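You operate a simulated robot arm through the tools that you are given. There is no shell and no other tool.

The job below is to be done with a simulated robot arm. You get a single attempt, and the scene is never put back.

TASK
Swap the blue knob bar for the gold band keypad.
Fine: wind down to the marker first, then pull the steel tray out; knob bar in the teal tray; keypad clamped in the red nest, display end under the clamp; the red knob bar and the marker stay; touch no other control. Set down upright: what you pick out.

It is judged by the outcome, as a careful person would: the job done as asked, and still so three seconds after it is handed in. It fails if anything else is knocked over, pushed out of place, dropped, spilled or broken.

THE ROBOT
A 6-joint arm with a three-finger gripper, fixed in place. Base frame: the origin is on the floor under the middle of its stand, x ahead of it, y to its left, z up. Readings come in m, degrees, newtons and seconds.
It reaches about 1.213 m from its shoulder. Its first joint turns from -166.0 to 166.0 degrees. Payload 4.89 kg.
The TCP is the grasp point between the finger pads, 0.03 m short of the fingertips. In the tool frame z runs along the fingers and y along their closing line. The gripper opens to 0.164 m; its body begins 0.125 m behind the TCP.
Orientation is that of the tool frame in the base frame, as a unit quaternion [w, x, y, z]. With the fingers straight down and closing along the base's y, the tool's x points along the base's -x, its y along +y and its z along -z.

THE INTERFACE
- The arm moves only by the tool play_rows. Its argument "targets" is a list of rows, each an object (a shift or turn left out is 0, a gripper value left out holds the last) with "translation": the shift along the base's x, y, z in m, a list of three; "angular": the turn, a rotation vector about the base's x, y, z in degrees, a list of three; "grip": the closure, from 0 (fully open) to 1 (shut). In form: [{"translation": [dx, dy, dz], "angular": [ax, ay, az], "grip": grip}, ...]. A call has 1 to 20 rows; each row is the pose to reach, as a shift and turn from the pose commanded when the call began. A row lasts 0.2 s, in which the tool goes at most 0.05 m and 8.6 degrees; a call with a longer step from one row to the next is refused whole, and so is a gripper value outside its range. Where a pose cannot be reached the arm comes as near as it can. A force on the tool above 40 N (or 10 N above the force at the start of the call, whichever is more), or a blocked arm, ends the call early, and 0.2 s more pass. Each finger travels about 0.108 m/s and halts on what it meets, pressing with about 42 N; the grip force reading is that of the motor and also rises with nothing between the fingers. The clock runs only during rows and for 0.2 s after the last one: add rows that repeat a pose to give the fingers time. The reply holds the time, the measured pose of the TCP, the force on the tool along the base axes, the opening and the grip force, in the units named above and with some noise, with the torque about the TCP (base axes, N m) and any sound that the robot's microphone picked up.
- Cameras (640 x 400 px; columns grow to the right, rows downward): "scene" is fixed at [0.221, 0.6492, 1.6802]; the picture's right is [-0.98, -0.18, 0.00], its down [-0.08, 0.46, -0.89] and it looks along [0.16, -0.87, -0.47] (base axes); focal length 360 px, centre (320, 200). "wrist" rides on the gripper at [0.076, -0.002, -0.152] in the tool frame; the picture's right is [0.02, 1.00, 0.00], its down [-0.88, 0.02, -0.47] and it looks along [-0.47, 0.01, 0.88] (tool axes); focal length 247 px, centre (320, 200).
- grab_frame(camera): a new picture of that camera. It takes no simulated time.
- raise_lower(by): moves the trunk up (or, below 0, down) by that many m; the arm rides with it, the base frame stays. It gives what a move gives, with no picture.
- point_at(camera, pixels): for up to 12 pixels [column, row] of the newest picture of that camera ("zoom" is the newest enlarged one), the place [x, y, z] in the base frame of the surface seen there, good to about 0.002 m. It takes no simulated time.
- zoom(camera, box): a new picture of the part [left, top, right, bottom] of that camera's present view, enlarged. It takes no simulated time.
- finish_job(): hands the job in; it is judged then, once.

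Unless the task says otherwise, let go and move clear before handing in.

The tools are called after ">>>" as name(argument=value, ...) on one line, values as JSON. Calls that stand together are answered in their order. play_rows: Moves the arm, as the interface text tells. Its arguments: {"type":"object","properties":{"targets":{"type":"array","items":{"type":"object","properties":{"translation":{"type":"array","items":{"type":"number"}},"angular":{"type":"array","items":{"type":"number"}},"grip":{"type":"number"}}}}},"required":["targets"]} The other tools are called the same way: raise_lower (by) moves the trunk up or down; grab_frame (camera) takes a picture; point_at (camera, pixels) gives the place of the surface under pixels of a picture; zoom (camera, box) takes an enlarged picture of a part of a camera's view; finish_job () hands the job in.

At the start:

```text
clock: 0.0
eef_pos: [0.1135, -0.6667, 1.3462]
tcp_rot: [0.0, 0.0, 1.0, 0.0]
wrist_force: [0.2, 0.1, 0.6]
torque: [-0.01, 0.0, 0.0]
finger_gap: 0.164
finger_force: 0.0
trunk travel left (down, up): [-0.175, 0.215]
```

scene: 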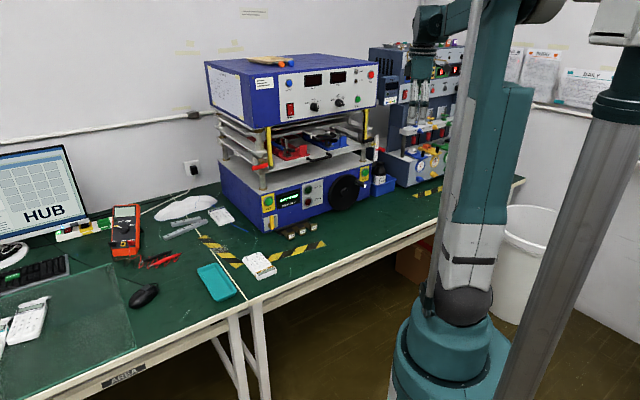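
wrist: 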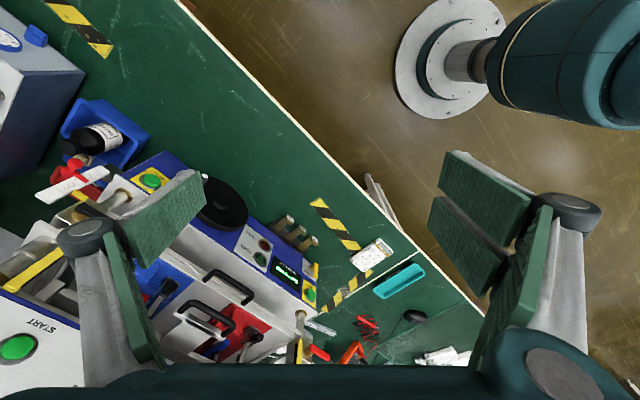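

The scene shows a press-like test fixture on the bench (around 290,140), with nests between its plates and a black handwheel at about (345,192). I'll zoom in on the parts before moving anything.

>>> zoom(camera="scene", box=[200, 40, 400, 165])

>>> zoom(camera="wrist", box=[0, 100, 440, 375])

```text
3.20 times, centred on (300, 102) of scene
```

zoom: 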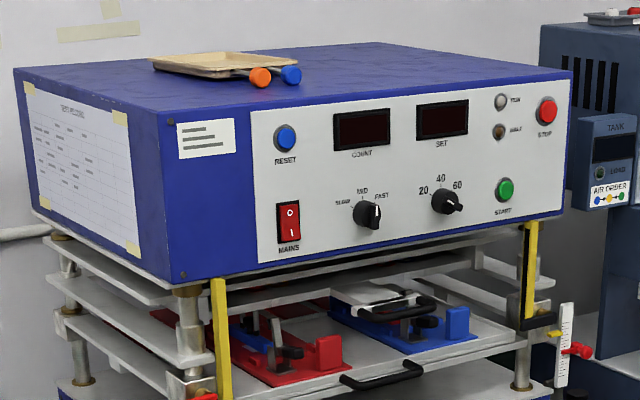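

```text
1.45 times, centred on (220, 238) of wrist
```

zoom: 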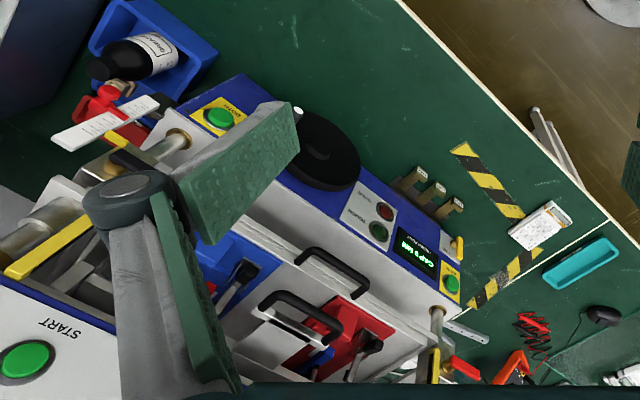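

The upper plates hold a red nest and a blue nest, each with a toggle clamp, and there is a scale with a red marker at the right post. I'll take closer views of each part.

>>> zoom(camera="scene", box=[215, 105, 320, 171])

>>> zoom(camera="scene", box=[300, 105, 405, 171])

>>> zoom(camera="scene", box=[215, 155, 400, 270])

>>> zoom(camera="scene", box=[180, 220, 340, 320])

>>> zoom(camera="scene", box=[0, 180, 240, 330])

>>> zoom(camera="scene", box=[360, 30, 500, 200])

```text
6.06 times, centred on (268, 138) of scene
```

zoom: 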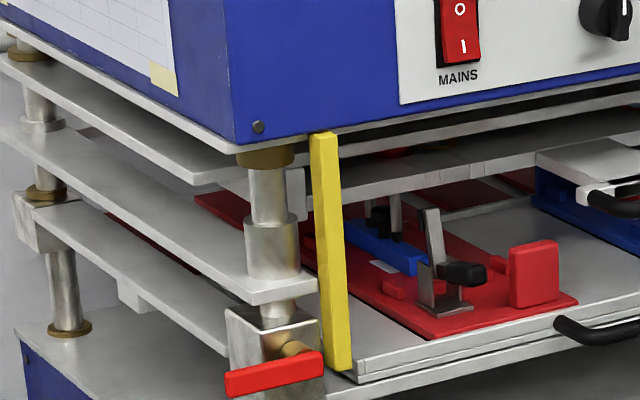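

```text
6.06 times, centred on (352, 138) of scene
```

zoom: 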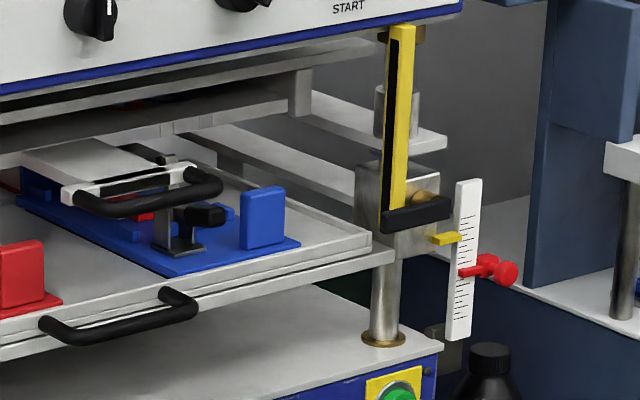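

```text
3.46 times, centred on (308, 212) of scene
```

zoom: 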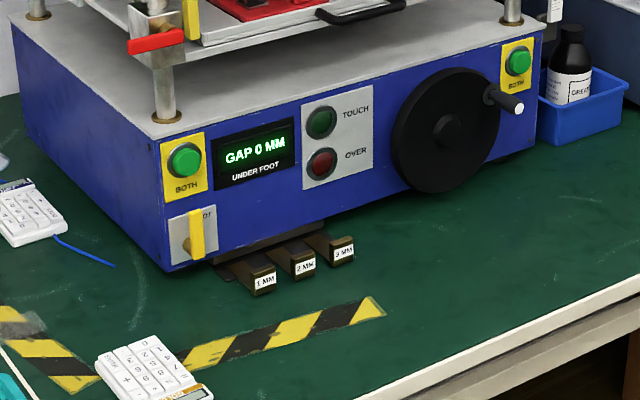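

```text
4.00 times, centred on (260, 270) of scene
```

zoom: 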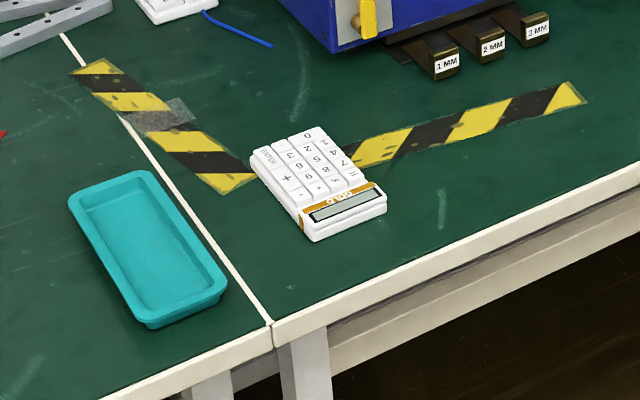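

```text
2.67 times, centred on (120, 255) of scene
```

zoom: 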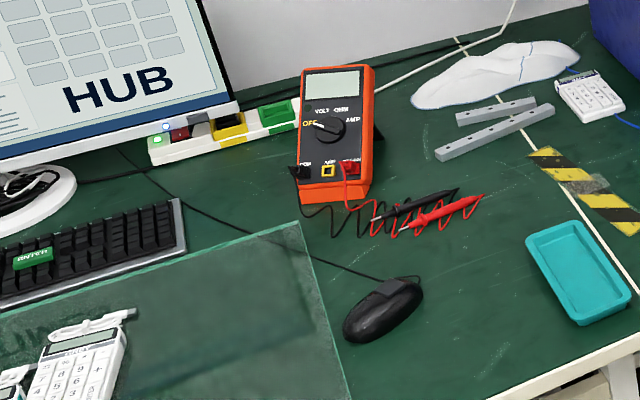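

```text
2.35 times, centred on (430, 115) of scene
```

zoom: 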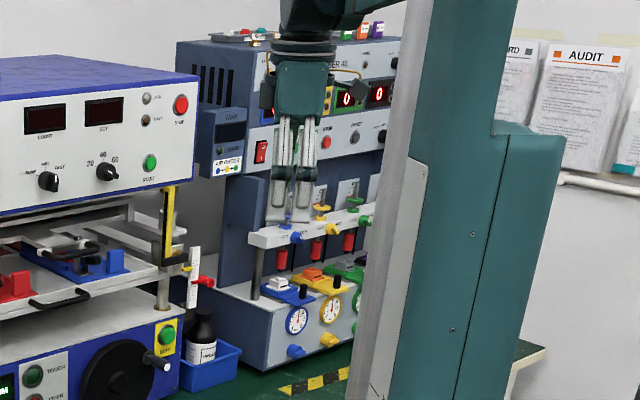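

The gold band keypad is at scene (260,266) and the teal tray at (217,281). The red nest seems to hold a blue bar. I'll measure key points in 3D.

>>> grab_frame(camera="scene")

>>> point_at(camera="scene", pixels=[[260, 266], [217, 281], [345, 192], [363, 185], [266, 125], [378, 70], [268, 230], [362, 180], [330, 155], [300, 165], [290, 145], [325, 140]])

>>> point_at(camera="wrist", pixels=[[372, 255], [400, 280], [220, 200], [230, 288], [205, 312], [235, 325], [165, 275], [240, 322], [60, 190], [75, 170], [150, 180], [310, 295]])

```text
taken
```

scene: 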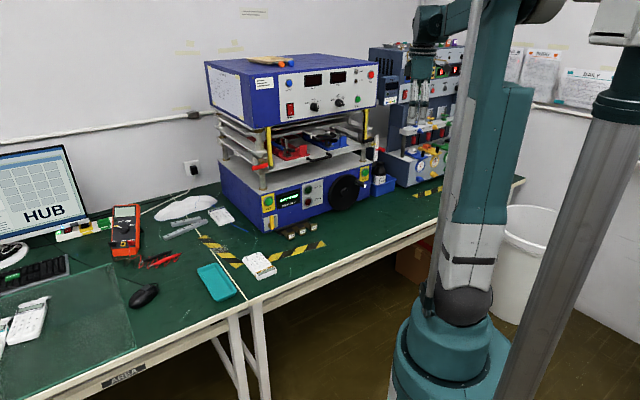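

```text
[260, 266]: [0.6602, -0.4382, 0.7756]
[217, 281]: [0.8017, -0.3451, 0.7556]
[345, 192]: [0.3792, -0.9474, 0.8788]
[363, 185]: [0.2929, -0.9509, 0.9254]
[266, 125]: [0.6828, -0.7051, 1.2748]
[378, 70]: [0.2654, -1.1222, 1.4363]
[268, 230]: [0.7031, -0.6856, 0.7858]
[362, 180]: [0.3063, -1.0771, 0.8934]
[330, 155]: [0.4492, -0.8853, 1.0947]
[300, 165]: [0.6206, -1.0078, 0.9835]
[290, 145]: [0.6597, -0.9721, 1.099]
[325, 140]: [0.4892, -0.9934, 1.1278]
```

```text
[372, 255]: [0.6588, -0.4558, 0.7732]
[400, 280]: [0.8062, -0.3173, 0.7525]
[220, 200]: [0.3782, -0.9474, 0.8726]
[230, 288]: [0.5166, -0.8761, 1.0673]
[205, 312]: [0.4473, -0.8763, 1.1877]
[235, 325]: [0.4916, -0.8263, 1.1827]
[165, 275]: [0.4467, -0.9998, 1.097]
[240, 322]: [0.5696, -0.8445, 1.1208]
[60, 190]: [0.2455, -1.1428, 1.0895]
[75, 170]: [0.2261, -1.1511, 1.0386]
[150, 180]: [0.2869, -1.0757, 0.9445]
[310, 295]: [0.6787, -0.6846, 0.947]
```

The front face of the fixture looks diagonally toward the robot. I'll get its exact heading from points on the front panels before moving the wrist camera round to look at it.

>>> point_at(camera="scene", pixels=[[285, 120], [370, 95], [284, 80], [365, 70], [275, 225], [320, 205], [262, 222], [370, 195], [300, 195], [235, 180], [250, 290], [420, 215]])

```text
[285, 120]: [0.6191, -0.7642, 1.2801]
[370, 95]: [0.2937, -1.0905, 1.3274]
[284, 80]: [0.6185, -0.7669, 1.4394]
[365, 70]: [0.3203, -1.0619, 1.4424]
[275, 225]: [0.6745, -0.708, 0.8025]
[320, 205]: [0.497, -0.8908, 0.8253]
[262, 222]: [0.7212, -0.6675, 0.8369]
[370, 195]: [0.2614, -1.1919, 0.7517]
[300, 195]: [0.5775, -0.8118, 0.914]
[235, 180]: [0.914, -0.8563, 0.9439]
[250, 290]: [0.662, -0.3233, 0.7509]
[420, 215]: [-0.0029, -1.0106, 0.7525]
```

The fixture front is exactly at 45 degrees, with its inward direction along (0.707,-0.707). I'll yaw the wrist by -45° and pull back to look at the front.

>>> play_rows(targets=[{"translation": [0.02, 0.008, -0.01], "angular": [0, 0, -7.5]}, {"translation": [0.04, 0.016, -0.02], "angular": [0, 0, -15]}, {"translation": [0.06, 0.024, -0.03], "angular": [0, 0, -22.5]}, {"translation": [0.08, 0.032, -0.04], "angular": [0, 0, -30]}, {"translation": [0.1, 0.04, -0.05], "angular": [0, 0, -37.5]}, {"translation": [0.127, 0.045, -0.06], "angular": [0, 0, -45]}, {"translation": [0.127, 0.045, -0.06], "angular": [0, 0, -45]}])

```text
clock: 1.6
eef_pos: [0.2404, -0.6215, 1.2861]
tcp_rot: [0.0, 0.383, 0.924, 0.0]
wrist_force: [-0.4, 0.2, 0.6]
torque: [0.02, 0.03, 0.02]
finger_gap: 0.164
finger_force: 0.1
trunk travel left (down, up): [-0.175, 0.215]
```

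The arm reached the yawed pose. Next I'll tilt 45° so the camera faces the fixture.

>>> play_rows(targets=[{"translation": [0, 0, -0.01], "angular": [-5.3, -5.3, 0]}, {"translation": [0, 0, -0.02], "angular": [-10.6, -10.6, 0]}, {"translation": [0, 0, -0.03], "angular": [-15.9, -15.9, 0]}, {"translation": [0, 0, -0.04], "angular": [-21.2, -21.2, 0]}, {"translation": [0, 0, -0.05], "angular": [-26.5, -26.5, 0]}, {"translation": [0, 0, -0.06], "angular": [-31.8, -31.8, 0]}, {"translation": [0, 0, -0.06], "angular": [-31.8, -31.8, 0]}])

>>> grab_frame(camera="wrist")

>>> grab_frame(camera="scene")

```text
clock: 3.4
eef_pos: [0.2436, -0.6537, 1.2305]
tcp_rot: [0.355, 0.353, 0.853, -0.146]
wrist_force: [0.3, -0.2, 0.2]
torque: [0.02, -0.02, 0.01]
finger_gap: 0.1637
finger_force: 0.1
trunk travel left (down, up): [-0.175, 0.215]
stopped in row 7: the arm was blocked; the commanded pose is now the measured one
```

```text
taken
```

wrist: 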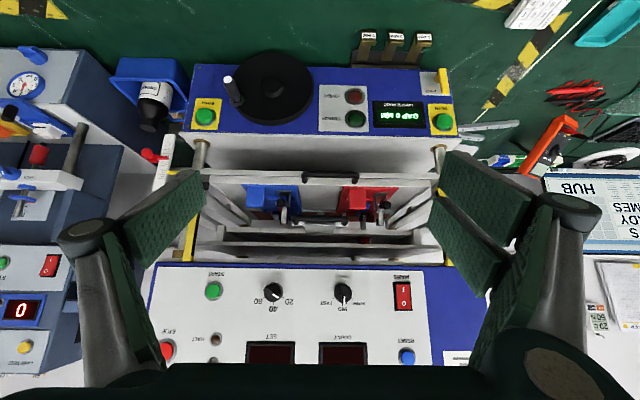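

```text
taken
```

scene: 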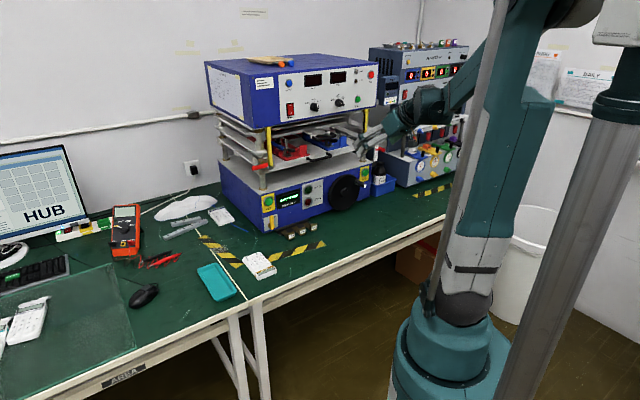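

The call stopped because the arm was blocked near the folded pose, but no contact force shows. This view is upside down yet useful: wheel at (272,88), nests at (272,200) and (367,200). I'll zoom in.

>>> zoom(camera="wrist", box=[180, 150, 460, 325])

>>> zoom(camera="wrist", box=[110, 50, 330, 188])

>>> zoom(camera="scene", box=[200, 100, 400, 225])

```text
2.29 times, centred on (320, 238) of wrist
```

zoom: 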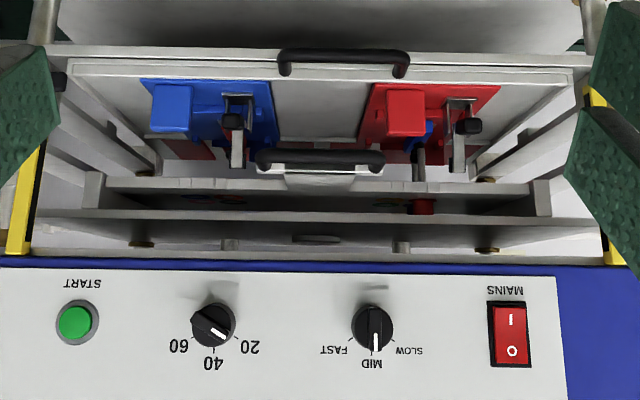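

```text
2.90 times, centred on (220, 119) of wrist
```

zoom: 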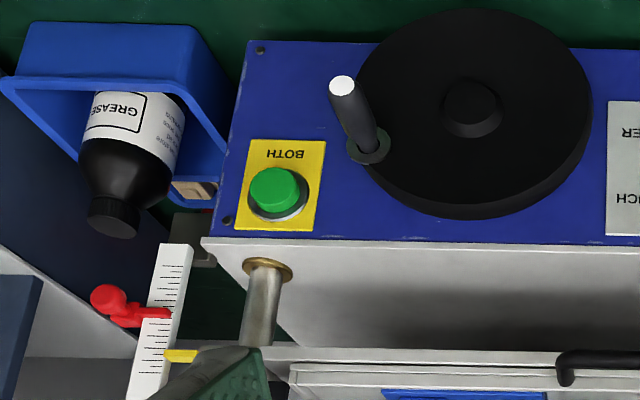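

```text
3.20 times, centred on (300, 162) of scene
```

zoom: 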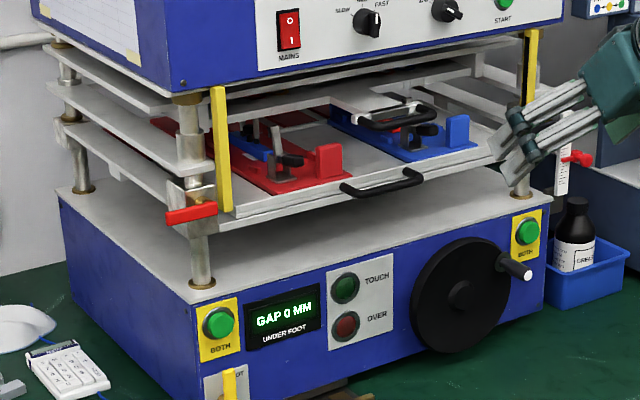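

The wheel's crank knob is black with a white end, and the pointer (yellow) sits above the red marker on the scale. I'll zoom into the wheel and scale again to measure them.

>>> zoom(camera="wrist", box=[110, 50, 330, 188])

>>> point_at(camera="zoom", pixels=[[342, 86], [360, 125], [370, 148], [474, 105], [474, 20], [570, 110], [440, 210], [375, 60], [183, 356], [165, 313], [175, 260], [140, 395]])

>>> point_at(camera="scene", pixels=[[363, 184], [360, 182], [357, 181], [340, 193], [344, 194], [349, 195]])

```text
2.90 times, centred on (220, 119) of wrist
```

zoom: 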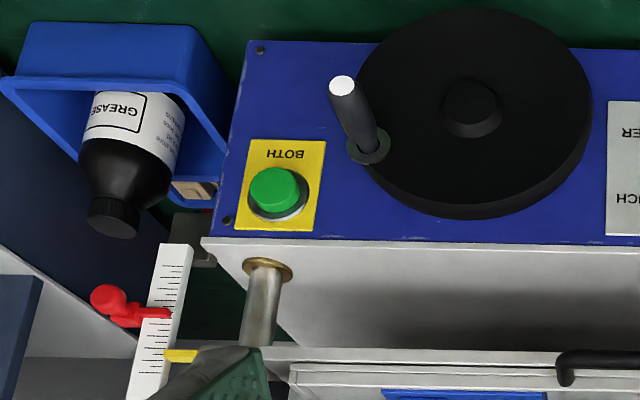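

```text
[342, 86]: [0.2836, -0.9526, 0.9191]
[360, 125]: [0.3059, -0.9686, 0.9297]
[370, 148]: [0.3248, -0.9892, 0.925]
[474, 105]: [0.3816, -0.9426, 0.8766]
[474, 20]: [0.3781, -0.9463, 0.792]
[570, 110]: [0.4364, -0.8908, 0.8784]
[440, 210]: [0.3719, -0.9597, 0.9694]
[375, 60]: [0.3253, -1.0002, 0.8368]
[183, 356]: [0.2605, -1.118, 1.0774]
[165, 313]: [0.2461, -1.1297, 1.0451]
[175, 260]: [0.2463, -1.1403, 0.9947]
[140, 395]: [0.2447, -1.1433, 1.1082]
```

```text
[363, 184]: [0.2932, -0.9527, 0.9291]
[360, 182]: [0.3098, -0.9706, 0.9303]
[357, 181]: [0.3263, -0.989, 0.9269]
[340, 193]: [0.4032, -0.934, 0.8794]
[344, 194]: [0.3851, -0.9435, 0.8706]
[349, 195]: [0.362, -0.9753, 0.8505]
```

The handle runs from d≈0.87 to 0.93 at about (u,z)=(-0.47,0.922), and the pointer is about 32 mm above the marker (1.077 vs 1.045). I'll look closely at the nests and tray for their geometry.

>>> zoom(camera="wrist", box=[230, 160, 430, 285])

>>> point_at(camera="zoom", pixels=[[290, 60], [330, 42], [375, 62], [275, 235], [375, 235], [417, 120], [440, 130], [480, 130], [455, 180], [370, 120], [130, 110], [235, 180]])

>>> zoom(camera="scene", box=[250, 120, 350, 182])

>>> point_at(camera="zoom", pixels=[[170, 215], [195, 145], [160, 140], [130, 110], [200, 190], [290, 165], [145, 160], [240, 90], [380, 140], [440, 120], [60, 110], [400, 250]])

```text
3.20 times, centred on (330, 222) of wrist
```

zoom: 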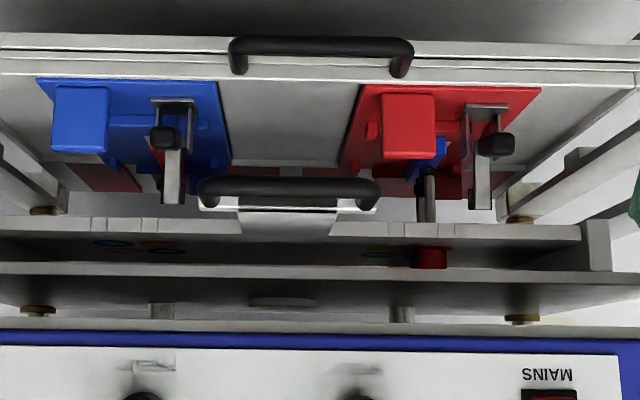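

```text
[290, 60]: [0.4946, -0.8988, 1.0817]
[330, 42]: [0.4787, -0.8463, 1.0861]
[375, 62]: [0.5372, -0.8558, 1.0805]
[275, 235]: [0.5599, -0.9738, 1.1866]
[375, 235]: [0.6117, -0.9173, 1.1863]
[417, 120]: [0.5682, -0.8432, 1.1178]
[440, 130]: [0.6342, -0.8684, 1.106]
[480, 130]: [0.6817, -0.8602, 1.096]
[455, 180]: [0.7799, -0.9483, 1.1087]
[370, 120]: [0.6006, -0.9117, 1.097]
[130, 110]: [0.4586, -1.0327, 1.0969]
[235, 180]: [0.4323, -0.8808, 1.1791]
```

```text
6.40 times, centred on (300, 151) of scene
```

zoom: 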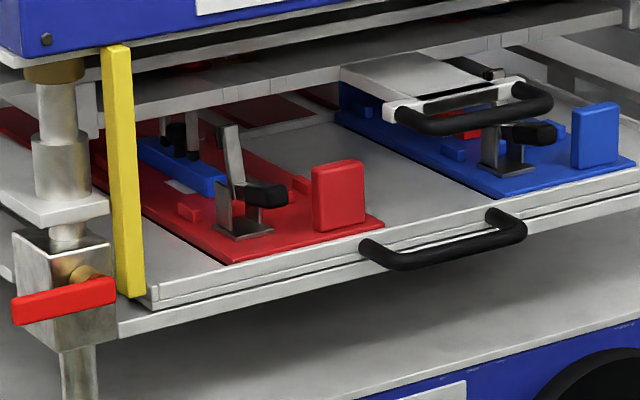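

```text
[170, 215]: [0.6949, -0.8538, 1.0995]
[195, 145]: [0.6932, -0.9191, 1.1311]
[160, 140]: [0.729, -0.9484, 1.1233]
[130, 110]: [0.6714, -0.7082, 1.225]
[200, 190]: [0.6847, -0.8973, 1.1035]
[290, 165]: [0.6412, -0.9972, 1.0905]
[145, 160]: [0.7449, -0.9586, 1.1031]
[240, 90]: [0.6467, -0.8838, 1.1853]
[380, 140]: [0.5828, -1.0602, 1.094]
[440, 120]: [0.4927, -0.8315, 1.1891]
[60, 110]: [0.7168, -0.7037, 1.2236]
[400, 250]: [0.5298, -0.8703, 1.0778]
```

The red nest's clamp and blue bar are partly hidden under the upper drawer, so I'll see them better once the tray is out. I'll check clearance near the neighbouring machine before moving to the crank.

>>> grab_frame(camera="wrist")

>>> point_at(camera="wrist", pixels=[[75, 145], [40, 70], [70, 182], [90, 125], [150, 115], [125, 70], [205, 117], [60, 250], [20, 305], [160, 155], [60, 90], [110, 160]])

>>> point_at(camera="scene", pixels=[[375, 100], [380, 150], [410, 180], [385, 185], [376, 150], [420, 160], [440, 165], [270, 200], [362, 173], [395, 100], [400, 130], [430, 130]])

```text
taken
```

wrist: 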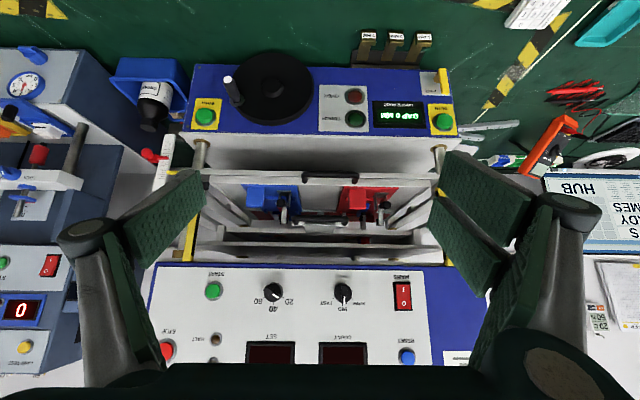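

```text
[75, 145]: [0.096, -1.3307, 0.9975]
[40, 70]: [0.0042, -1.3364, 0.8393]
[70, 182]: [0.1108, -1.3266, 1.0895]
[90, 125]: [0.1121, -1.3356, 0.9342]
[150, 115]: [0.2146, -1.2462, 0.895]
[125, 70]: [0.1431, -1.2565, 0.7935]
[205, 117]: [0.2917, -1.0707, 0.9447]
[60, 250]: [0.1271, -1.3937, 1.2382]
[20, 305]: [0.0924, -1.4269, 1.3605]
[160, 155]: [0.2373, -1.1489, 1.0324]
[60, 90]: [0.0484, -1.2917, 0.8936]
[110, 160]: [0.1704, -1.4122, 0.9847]
```

```text
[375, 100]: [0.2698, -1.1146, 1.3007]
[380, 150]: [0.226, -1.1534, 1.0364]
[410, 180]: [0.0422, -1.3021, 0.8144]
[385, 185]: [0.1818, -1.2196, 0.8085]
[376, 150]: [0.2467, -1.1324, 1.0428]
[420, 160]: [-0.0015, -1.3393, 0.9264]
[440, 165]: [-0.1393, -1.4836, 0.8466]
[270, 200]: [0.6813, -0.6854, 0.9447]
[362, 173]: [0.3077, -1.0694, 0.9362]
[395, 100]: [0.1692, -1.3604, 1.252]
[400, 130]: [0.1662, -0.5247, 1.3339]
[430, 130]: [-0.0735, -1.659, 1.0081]
```

The neighbour machine is about 0.3 m away from the crank, so there's room. Before planning the crank grip I'll measure the finger pad geometry from the wrist picture at (480,175), (465,235) and (165,215).

>>> point_at(camera="wrist", pixels=[[446, 158], [530, 195], [522, 230], [434, 190], [434, 208], [490, 295], [430, 235], [200, 175], [205, 205], [125, 235], [140, 262], [555, 180]])

>>> zoom(camera="wrist", box=[400, 120, 640, 270])

>>> zoom(camera="scene", box=[340, 70, 480, 158])

```text
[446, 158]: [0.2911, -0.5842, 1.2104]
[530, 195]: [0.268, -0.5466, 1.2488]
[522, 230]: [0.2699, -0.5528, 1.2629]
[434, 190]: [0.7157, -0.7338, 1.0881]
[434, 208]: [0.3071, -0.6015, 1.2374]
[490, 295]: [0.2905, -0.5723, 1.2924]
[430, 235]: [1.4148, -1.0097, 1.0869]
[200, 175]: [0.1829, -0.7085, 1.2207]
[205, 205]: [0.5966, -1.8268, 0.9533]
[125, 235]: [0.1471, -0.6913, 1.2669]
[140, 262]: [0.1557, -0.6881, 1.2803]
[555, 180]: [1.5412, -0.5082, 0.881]
```

```text
2.67 times, centred on (520, 195) of wrist
```

zoom: 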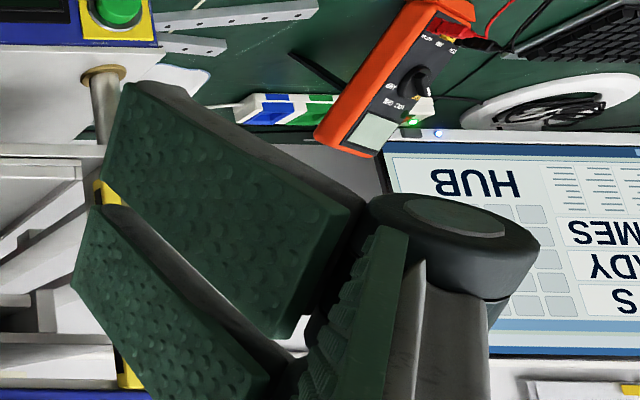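

```text
4.55 times, centred on (410, 114) of scene
```

zoom: 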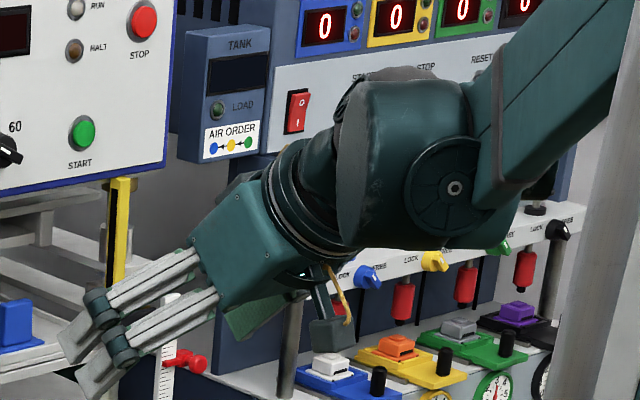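

The fingers span only about ±0.03 m across, so a 45° tilted grasp on the crank handle is workable. I'll move to a pre-grasp point in front of and above the handle, part-closing the fingers.

>>> play_rows(targets=[{"translation": [-0.001, -0.031, -0.0286], "grip": 0.55}, {"translation": [-0.002, -0.062, -0.0571]}, {"translation": [-0.003, -0.0931, -0.0857]}, {"translation": [-0.004, -0.1241, -0.1143]}, {"translation": [-0.005, -0.1551, -0.1428]}, {"translation": [-0.006, -0.1862, -0.1714]}, {"translation": [-0.007, -0.2172, -0.2]}, {"translation": [-0.0078, -0.2482, -0.2285]}, {"translation": [-0.0078, -0.2482, -0.2285]}])

>>> grab_frame(camera="wrist")

>>> grab_frame(camera="scene")

```text
clock: 5.4
eef_pos: [0.2361, -0.9003, 1.0021]
tcp_rot: [0.354, 0.354, 0.853, -0.146]
wrist_force: [-0.4, -0.2, 0.3]
torque: [0.04, -0.08, 0.04]
finger_gap: 0.0739
finger_force: 0.0
trunk travel left (down, up): [-0.175, 0.215]
```

```text
taken
```

wrist: 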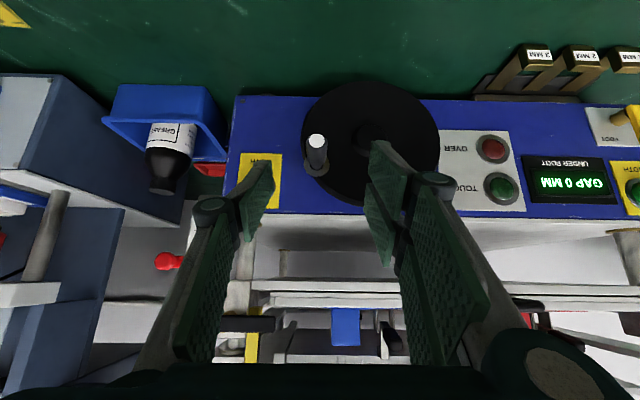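

```text
taken
```

scene: 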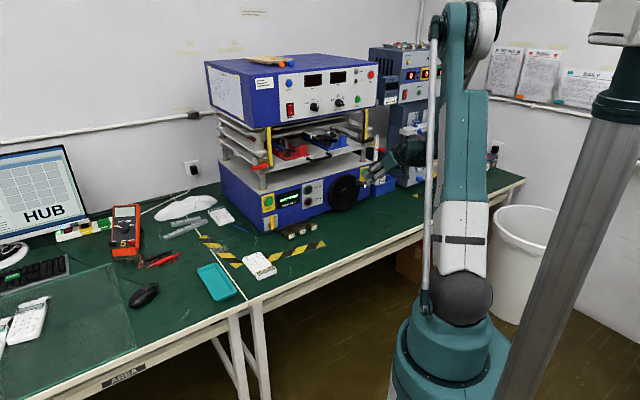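

The gap is linear with closure (0.074 at 0.55), and the handle end now shows at about (317,142) between the fingers. I'll measure the handle and the wheel precisely from here.

>>> zoom(camera="wrist", box=[230, 70, 454, 210])

```text
2.86 times, centred on (342, 140) of wrist
```

zoom: 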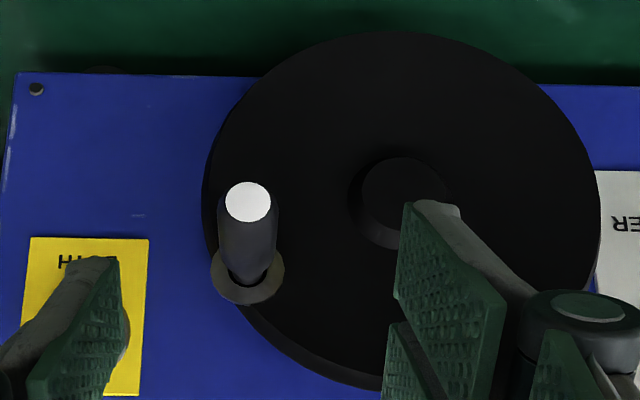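

>>> point_at(camera="zoom", pixels=[[249, 202], [249, 185], [249, 219], [229, 202], [269, 202], [250, 245], [250, 270], [405, 190], [400, 35], [208, 200], [595, 215], [250, 293]])

```text
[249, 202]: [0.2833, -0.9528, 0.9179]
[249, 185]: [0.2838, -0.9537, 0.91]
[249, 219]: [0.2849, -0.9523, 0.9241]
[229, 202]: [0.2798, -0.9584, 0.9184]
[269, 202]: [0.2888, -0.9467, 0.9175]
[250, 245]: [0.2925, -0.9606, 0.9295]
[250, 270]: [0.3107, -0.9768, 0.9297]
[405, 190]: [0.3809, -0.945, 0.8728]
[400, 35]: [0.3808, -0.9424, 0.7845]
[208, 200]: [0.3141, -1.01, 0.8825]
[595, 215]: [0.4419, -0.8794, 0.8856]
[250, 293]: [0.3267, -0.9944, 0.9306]
```

The handle axis is at u=-0.472, z=0.918 with about 12 mm radius; the wheel centre is near u=-0.400, z=0.878. I'll advance along the tool axis so the handle is between the pads.

>>> play_rows(targets=[{"translation": [0.0148, -0.0157, -0.0211]}, {"translation": [0.0297, -0.0315, -0.0423]}, {"translation": [0.0445, -0.0472, -0.0634]}, {"translation": [0.0593, -0.0629, -0.0846]}, {"translation": [0.0593, -0.0629, -0.0846]}])

>>> grab_frame(camera="wrist")

>>> zoom(camera="scene", box=[300, 120, 428, 200])

```text
clock: 6.6
eef_pos: [0.2946, -0.9626, 0.9173]
tcp_rot: [0.353, 0.355, 0.853, -0.146]
wrist_force: [0.2, 0.2, -0.3]
torque: [0.0, -0.04, 0.0]
finger_gap: 0.0738
finger_force: 0.1
trunk travel left (down, up): [-0.175, 0.215]
```

```text
taken
```

wrist: 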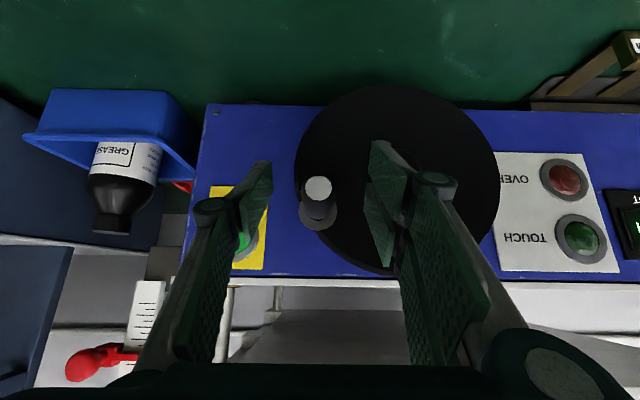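

```text
5.00 times, centred on (364, 160) of scene
```

zoom: 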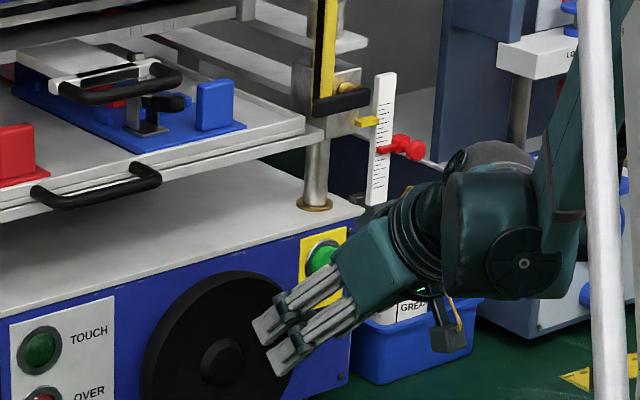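

The handle end at (318,188) lies between the finger pads and nothing touches. I'll close on it.

>>> play_rows(targets=[{"translation": [0, 0, 0], "grip": 0.8}, {"translation": [0, 0, 0], "grip": 0.9}, {"translation": [0, 0, 0], "grip": 0.9}, {"translation": [0, 0, 0], "grip": 0.9}])

>>> grab_frame(camera="wrist")

```text
clock: 7.6
eef_pos: [0.2956, -0.963, 0.919]
tcp_rot: [0.354, 0.354, 0.853, -0.147]
wrist_force: [-3.5, -12.4, 10.5]
torque: [-0.13, -0.11, 0.8]
finger_gap: 0.0232
finger_force: 45.2
trunk travel left (down, up): [-0.175, 0.215]
```

```text
taken
```

wrist: 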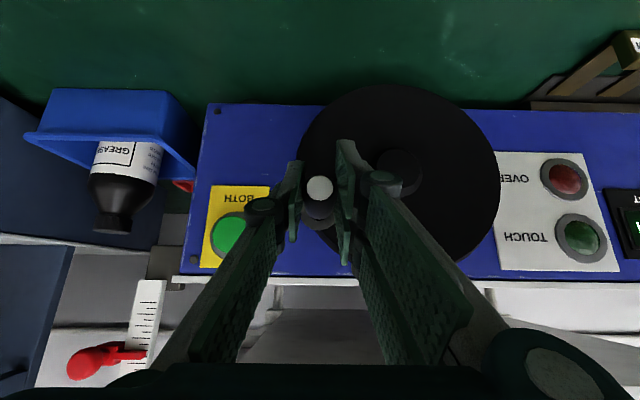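

The handle is gripped (gap 23 mm). I'll try a small 20° clockwise turn along the crank circle and see how the pointer responds.

>>> play_rows(targets=[{"translation": [-0.0022, -0.0022, -0.0066]}, {"translation": [-0.0041, -0.0041, -0.0134]}, {"translation": [-0.0056, -0.0056, -0.0202]}, {"translation": [-0.0066, -0.0066, -0.0271]}, {"translation": [-0.0066, -0.0066, -0.0271]}])

>>> zoom(camera="scene", box=[300, 120, 428, 200])

>>> grab_frame(camera="wrist")

```text
clock: 8.8
eef_pos: [0.2872, -0.9698, 0.8895]
tcp_rot: [0.354, 0.353, 0.854, -0.147]
wrist_force: [-7.2, -22.2, 11.9]
torque: [-0.33, -0.48, 0.71]
finger_gap: 0.0226
finger_force: 44.8
trunk travel left (down, up): [-0.175, 0.215]
```

```text
5.00 times, centred on (364, 160) of scene
```

zoom: 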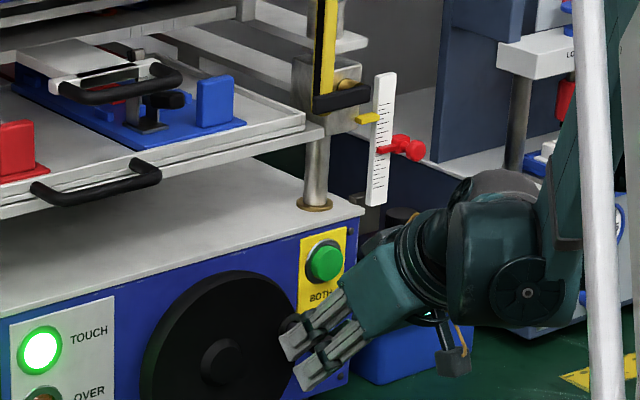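

```text
taken
```

wrist: 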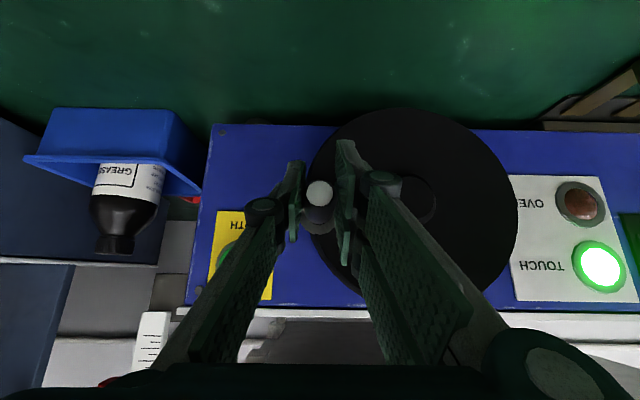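

Clockwise raises the carriage: the pointer went slightly up and the TOUCH lamp lit. I need the other direction, so I'll go counter-clockwise, and first check the wheel centre to lower the side force.

>>> point_at(camera="wrist", pixels=[[425, 110], [515, 215], [430, 200], [480, 280], [500, 150], [318, 193], [350, 130], [450, 300], [512, 180], [318, 215]])

>>> point_at(camera="zoom", pixels=[[364, 119], [372, 116], [400, 144], [385, 148], [383, 100]])

```text
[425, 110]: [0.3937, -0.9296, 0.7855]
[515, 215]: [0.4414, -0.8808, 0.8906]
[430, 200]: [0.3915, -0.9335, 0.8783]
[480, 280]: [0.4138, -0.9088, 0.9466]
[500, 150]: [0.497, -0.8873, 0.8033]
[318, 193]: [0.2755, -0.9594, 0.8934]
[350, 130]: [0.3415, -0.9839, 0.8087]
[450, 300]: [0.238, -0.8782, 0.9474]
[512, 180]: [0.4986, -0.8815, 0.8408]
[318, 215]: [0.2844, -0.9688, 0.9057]
```

```text
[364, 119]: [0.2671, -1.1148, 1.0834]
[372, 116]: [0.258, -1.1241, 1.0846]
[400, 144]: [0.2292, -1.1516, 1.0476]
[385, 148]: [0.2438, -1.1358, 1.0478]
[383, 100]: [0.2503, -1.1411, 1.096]
```

The handle moved about 18° and the pointer rose by several mm, so roughly 200° counter-clockwise is needed. I'll start winding counter-clockwise in small steps.

>>> play_rows(targets=[{"translation": [0.003, 0.003, 0.0135]}, {"translation": [0.0076, 0.0076, 0.0264]}, {"translation": [0.0138, 0.0138, 0.0381]}, {"translation": [0.0214, 0.0214, 0.048]}, {"translation": [0.0214, 0.0214, 0.048]}])

>>> zoom(camera="scene", box=[300, 120, 428, 200])

>>> grab_frame(camera="wrist")

>>> point_at(camera="zoom", pixels=[[364, 123], [372, 121], [400, 144], [385, 148], [383, 100]])

```text
clock: 10.0
eef_pos: [0.3111, -0.9463, 0.9387]
tcp_rot: [0.354, 0.352, 0.854, -0.145]
wrist_force: [-11.8, 20.4, -3.7]
torque: [0.1, 0.09, 1.38]
finger_gap: 0.0223
finger_force: 45.1
trunk travel left (down, up): [-0.175, 0.215]
```

```text
5.00 times, centred on (364, 160) of scene
```

zoom: 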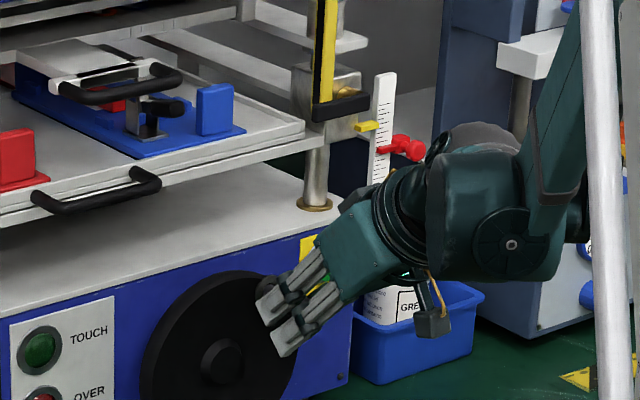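

```text
taken
```

wrist: 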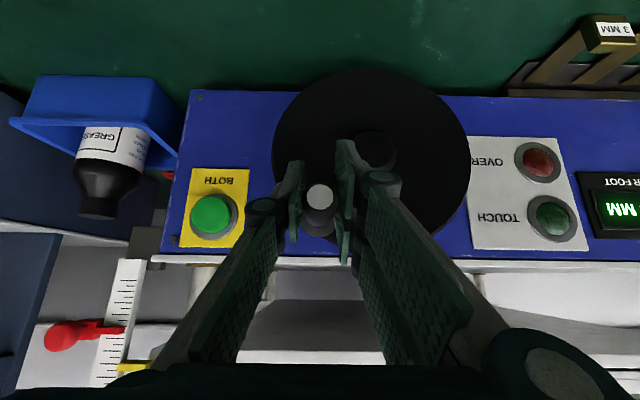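

```text
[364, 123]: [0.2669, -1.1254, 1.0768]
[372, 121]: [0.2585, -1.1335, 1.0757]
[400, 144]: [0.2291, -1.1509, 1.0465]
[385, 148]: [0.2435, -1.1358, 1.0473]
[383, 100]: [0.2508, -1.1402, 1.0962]
```

Counter-clockwise lowers the carriage and TOUCH went out. I'll zoom on the scale to calibrate the pointer against the marker.

>>> zoom(camera="scene", box=[362, 132, 394, 152])

>>> point_at(camera="wrist", pixels=[[318, 195], [318, 218], [375, 150], [372, 75], [467, 165]])

>>> zoom(camera="wrist", box=[30, 250, 190, 390])

```text
16.00 times, centred on (378, 142) of scene
```

zoom: 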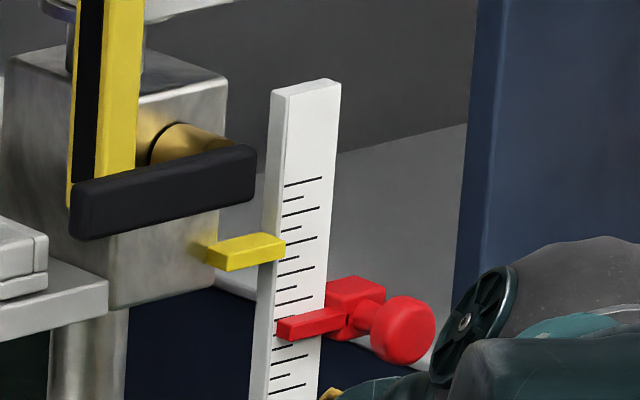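

```text
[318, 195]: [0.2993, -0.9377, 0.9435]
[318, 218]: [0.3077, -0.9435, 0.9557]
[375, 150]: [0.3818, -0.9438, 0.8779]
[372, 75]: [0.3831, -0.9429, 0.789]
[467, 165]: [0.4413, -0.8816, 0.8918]
```

```text
2.86 times, centred on (110, 320) of wrist
```

zoom: 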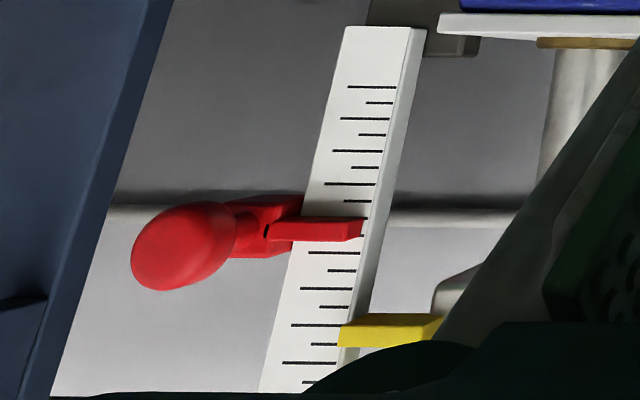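

Both the pointer and marker are clear against the ticks. I'll measure the heights of both in this zoom.

>>> point_at(camera="zoom", pixels=[[370, 87], [320, 253], [305, 362], [360, 222], [355, 236], [320, 222], [318, 237], [350, 320], [350, 338], [400, 322], [400, 338], [350, 315]])

>>> zoom(camera="scene", box=[362, 132, 394, 152])

>>> point_at(camera="zoom", pixels=[[310, 318], [310, 330], [310, 340], [250, 238], [250, 248], [250, 262], [278, 247], [305, 182], [300, 254], [290, 300], [283, 389]])

```text
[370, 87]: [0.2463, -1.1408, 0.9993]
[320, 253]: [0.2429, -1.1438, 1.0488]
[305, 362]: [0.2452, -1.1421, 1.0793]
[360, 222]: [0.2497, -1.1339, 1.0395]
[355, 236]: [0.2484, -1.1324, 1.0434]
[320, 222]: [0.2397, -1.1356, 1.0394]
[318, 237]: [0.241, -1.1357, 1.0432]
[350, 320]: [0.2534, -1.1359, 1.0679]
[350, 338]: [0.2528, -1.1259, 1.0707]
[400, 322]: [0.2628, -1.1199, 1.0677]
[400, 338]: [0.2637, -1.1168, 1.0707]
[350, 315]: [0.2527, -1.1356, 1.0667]
```

```text
16.00 times, centred on (378, 142) of scene
```

zoom: 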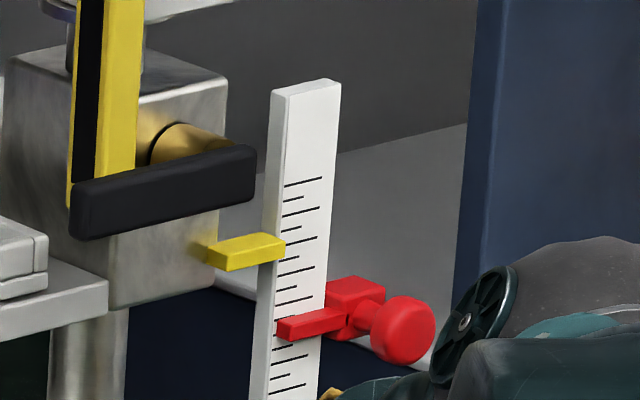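

```text
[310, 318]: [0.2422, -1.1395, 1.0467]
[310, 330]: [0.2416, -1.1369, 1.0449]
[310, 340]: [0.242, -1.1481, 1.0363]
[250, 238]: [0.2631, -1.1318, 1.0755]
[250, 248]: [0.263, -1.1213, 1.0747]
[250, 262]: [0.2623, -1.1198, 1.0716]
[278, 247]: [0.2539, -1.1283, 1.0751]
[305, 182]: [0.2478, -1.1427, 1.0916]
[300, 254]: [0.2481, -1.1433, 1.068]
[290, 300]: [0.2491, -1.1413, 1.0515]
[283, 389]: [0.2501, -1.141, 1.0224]
```

Pointer centre is about 1.071, marker 1.043, so 28 mm remain. At about 0.2 mm per degree that is near 135° more counter-clockwise; I'll go to 110° over the top first.

>>> play_rows(targets=[{"translation": [0.0064, 0.0078, 0.0064]}, {"translation": [0.0133, 0.0161, 0.0112]}, {"translation": [0.0233, 0.0261, 0.0149]}, {"translation": [0.0335, 0.0363, 0.0162]}, {"translation": [0.0438, 0.0466, 0.0149]}, {"translation": [0.0538, 0.0566, 0.0112]}, {"translation": [0.0538, 0.0566, 0.0112]}])

>>> grab_frame(camera="wrist")

>>> zoom(camera="scene", box=[362, 132, 394, 152])

>>> zoom(camera="scene", box=[210, 90, 402, 210])

```text
clock: 11.6
eef_pos: [0.3623, -0.8922, 0.9494]
tcp_rot: [0.353, 0.354, 0.853, -0.147]
wrist_force: [-3.0, -6.7, -2.6]
torque: [0.25, 0.54, 1.1]
finger_gap: 0.0222
finger_force: 45.1
trunk travel left (down, up): [-0.175, 0.215]
```

```text
taken
```

wrist: 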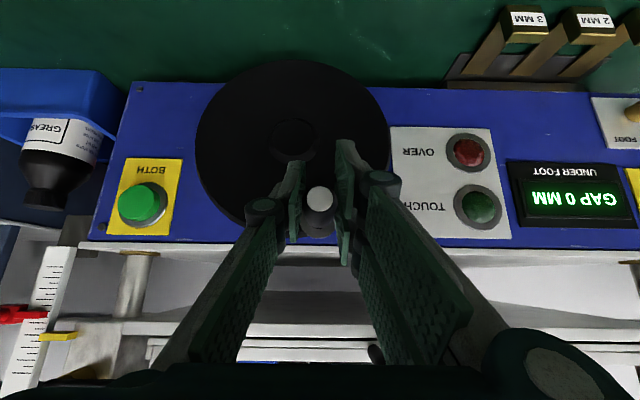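

```text
16.00 times, centred on (378, 142) of scene
```

zoom: 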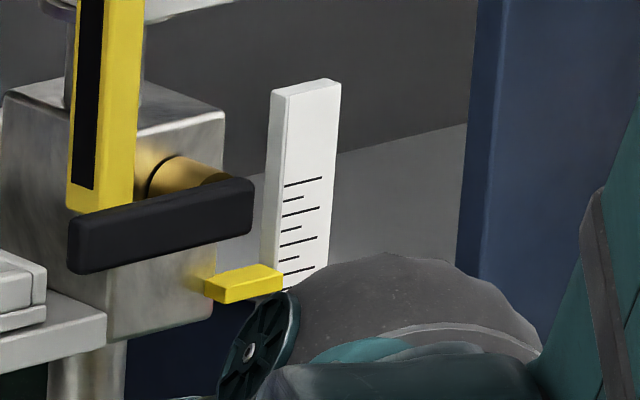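

```text
3.33 times, centred on (306, 150) of scene
```

zoom: 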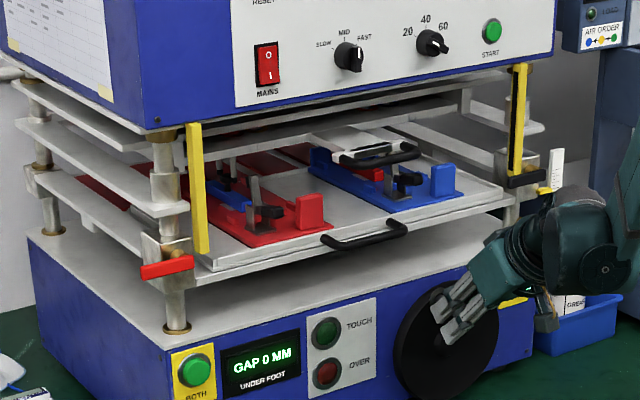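

The pointer came down about 11 mm. I'll measure both in the wrist view at (58,336) and (22,313) before continuing.

>>> point_at(camera="wrist", pixels=[[318, 197], [318, 218], [290, 138], [65, 336], [50, 336], [30, 311], [30, 317], [45, 338]])

>>> zoom(camera="wrist", box=[0, 290, 96, 350])

```text
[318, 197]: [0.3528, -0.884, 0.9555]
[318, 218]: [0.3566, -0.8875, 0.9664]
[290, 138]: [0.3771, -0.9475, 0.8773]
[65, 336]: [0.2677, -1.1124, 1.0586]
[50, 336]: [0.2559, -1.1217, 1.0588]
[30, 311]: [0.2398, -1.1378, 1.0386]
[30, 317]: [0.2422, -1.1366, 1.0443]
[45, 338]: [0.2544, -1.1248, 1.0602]
```

```text
6.67 times, centred on (48, 320) of wrist
```

zoom: 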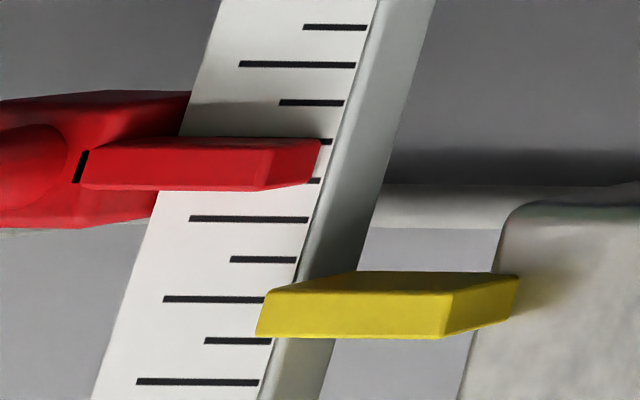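

About 17.5 mm remain, near 90° more of crank. I'll continue to about 178° and check again.

>>> play_rows(targets=[{"translation": [0.0091, 0.0091, -0.0055]}, {"translation": [0.0178, 0.0178, -0.0135]}, {"translation": [0.0254, 0.0254, -0.0234]}, {"translation": [0.0316, 0.0316, -0.0351]}, {"translation": [0.0363, 0.0363, -0.0481]}, {"translation": [0.0393, 0.0393, -0.0621]}, {"translation": [0.0405, 0.0405, -0.0766]}, {"translation": [0.0405, 0.0405, -0.0766]}])

>>> grab_frame(camera="wrist")

>>> zoom(camera="scene", box=[362, 132, 394, 152])

```text
clock: 13.4
eef_pos: [0.4045, -0.8511, 0.8734]
tcp_rot: [0.354, 0.353, 0.854, -0.147]
wrist_force: [2.0, -1.2, 2.3]
torque: [0.0, 0.04, 1.12]
finger_gap: 0.0221
finger_force: 45.2
trunk travel left (down, up): [-0.175, 0.215]
```

```text
taken
```

wrist: 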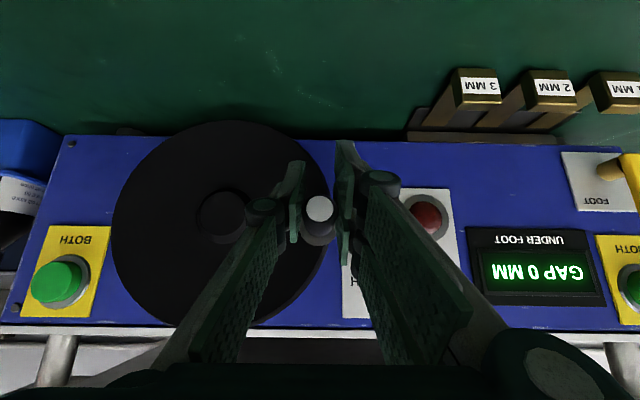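

```text
16.00 times, centred on (378, 142) of scene
```

zoom: 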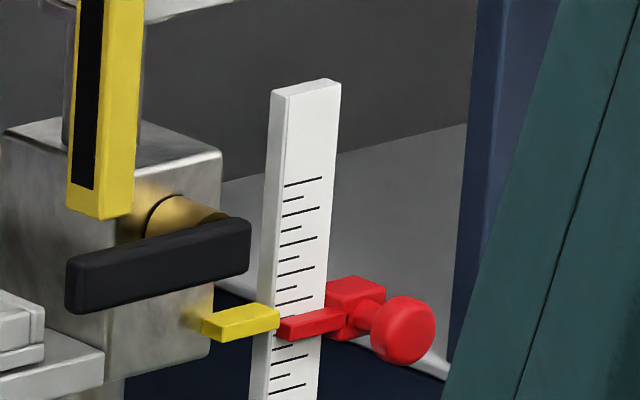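

The pointer is now close above the marker. I'll measure the remaining difference with point queries on the edges.

>>> point_at(camera="zoom", pixels=[[250, 314], [250, 326], [270, 310], [270, 322], [240, 330], [300, 322], [300, 332], [320, 316], [320, 326], [290, 328], [330, 322], [225, 332]])

>>> point_at(camera="wrist", pixels=[[318, 207], [318, 230], [222, 212]])

```text
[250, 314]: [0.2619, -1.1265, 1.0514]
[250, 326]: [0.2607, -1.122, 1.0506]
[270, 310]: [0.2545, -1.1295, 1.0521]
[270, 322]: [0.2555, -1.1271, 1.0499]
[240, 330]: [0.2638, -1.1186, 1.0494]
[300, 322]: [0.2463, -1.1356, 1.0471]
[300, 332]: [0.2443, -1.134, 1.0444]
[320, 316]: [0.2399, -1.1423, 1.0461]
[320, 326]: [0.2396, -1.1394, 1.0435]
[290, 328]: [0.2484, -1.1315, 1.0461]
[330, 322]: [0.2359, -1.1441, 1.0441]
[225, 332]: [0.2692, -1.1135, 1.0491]
```

```text
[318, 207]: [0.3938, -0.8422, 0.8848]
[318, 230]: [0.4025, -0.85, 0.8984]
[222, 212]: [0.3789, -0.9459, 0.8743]
```

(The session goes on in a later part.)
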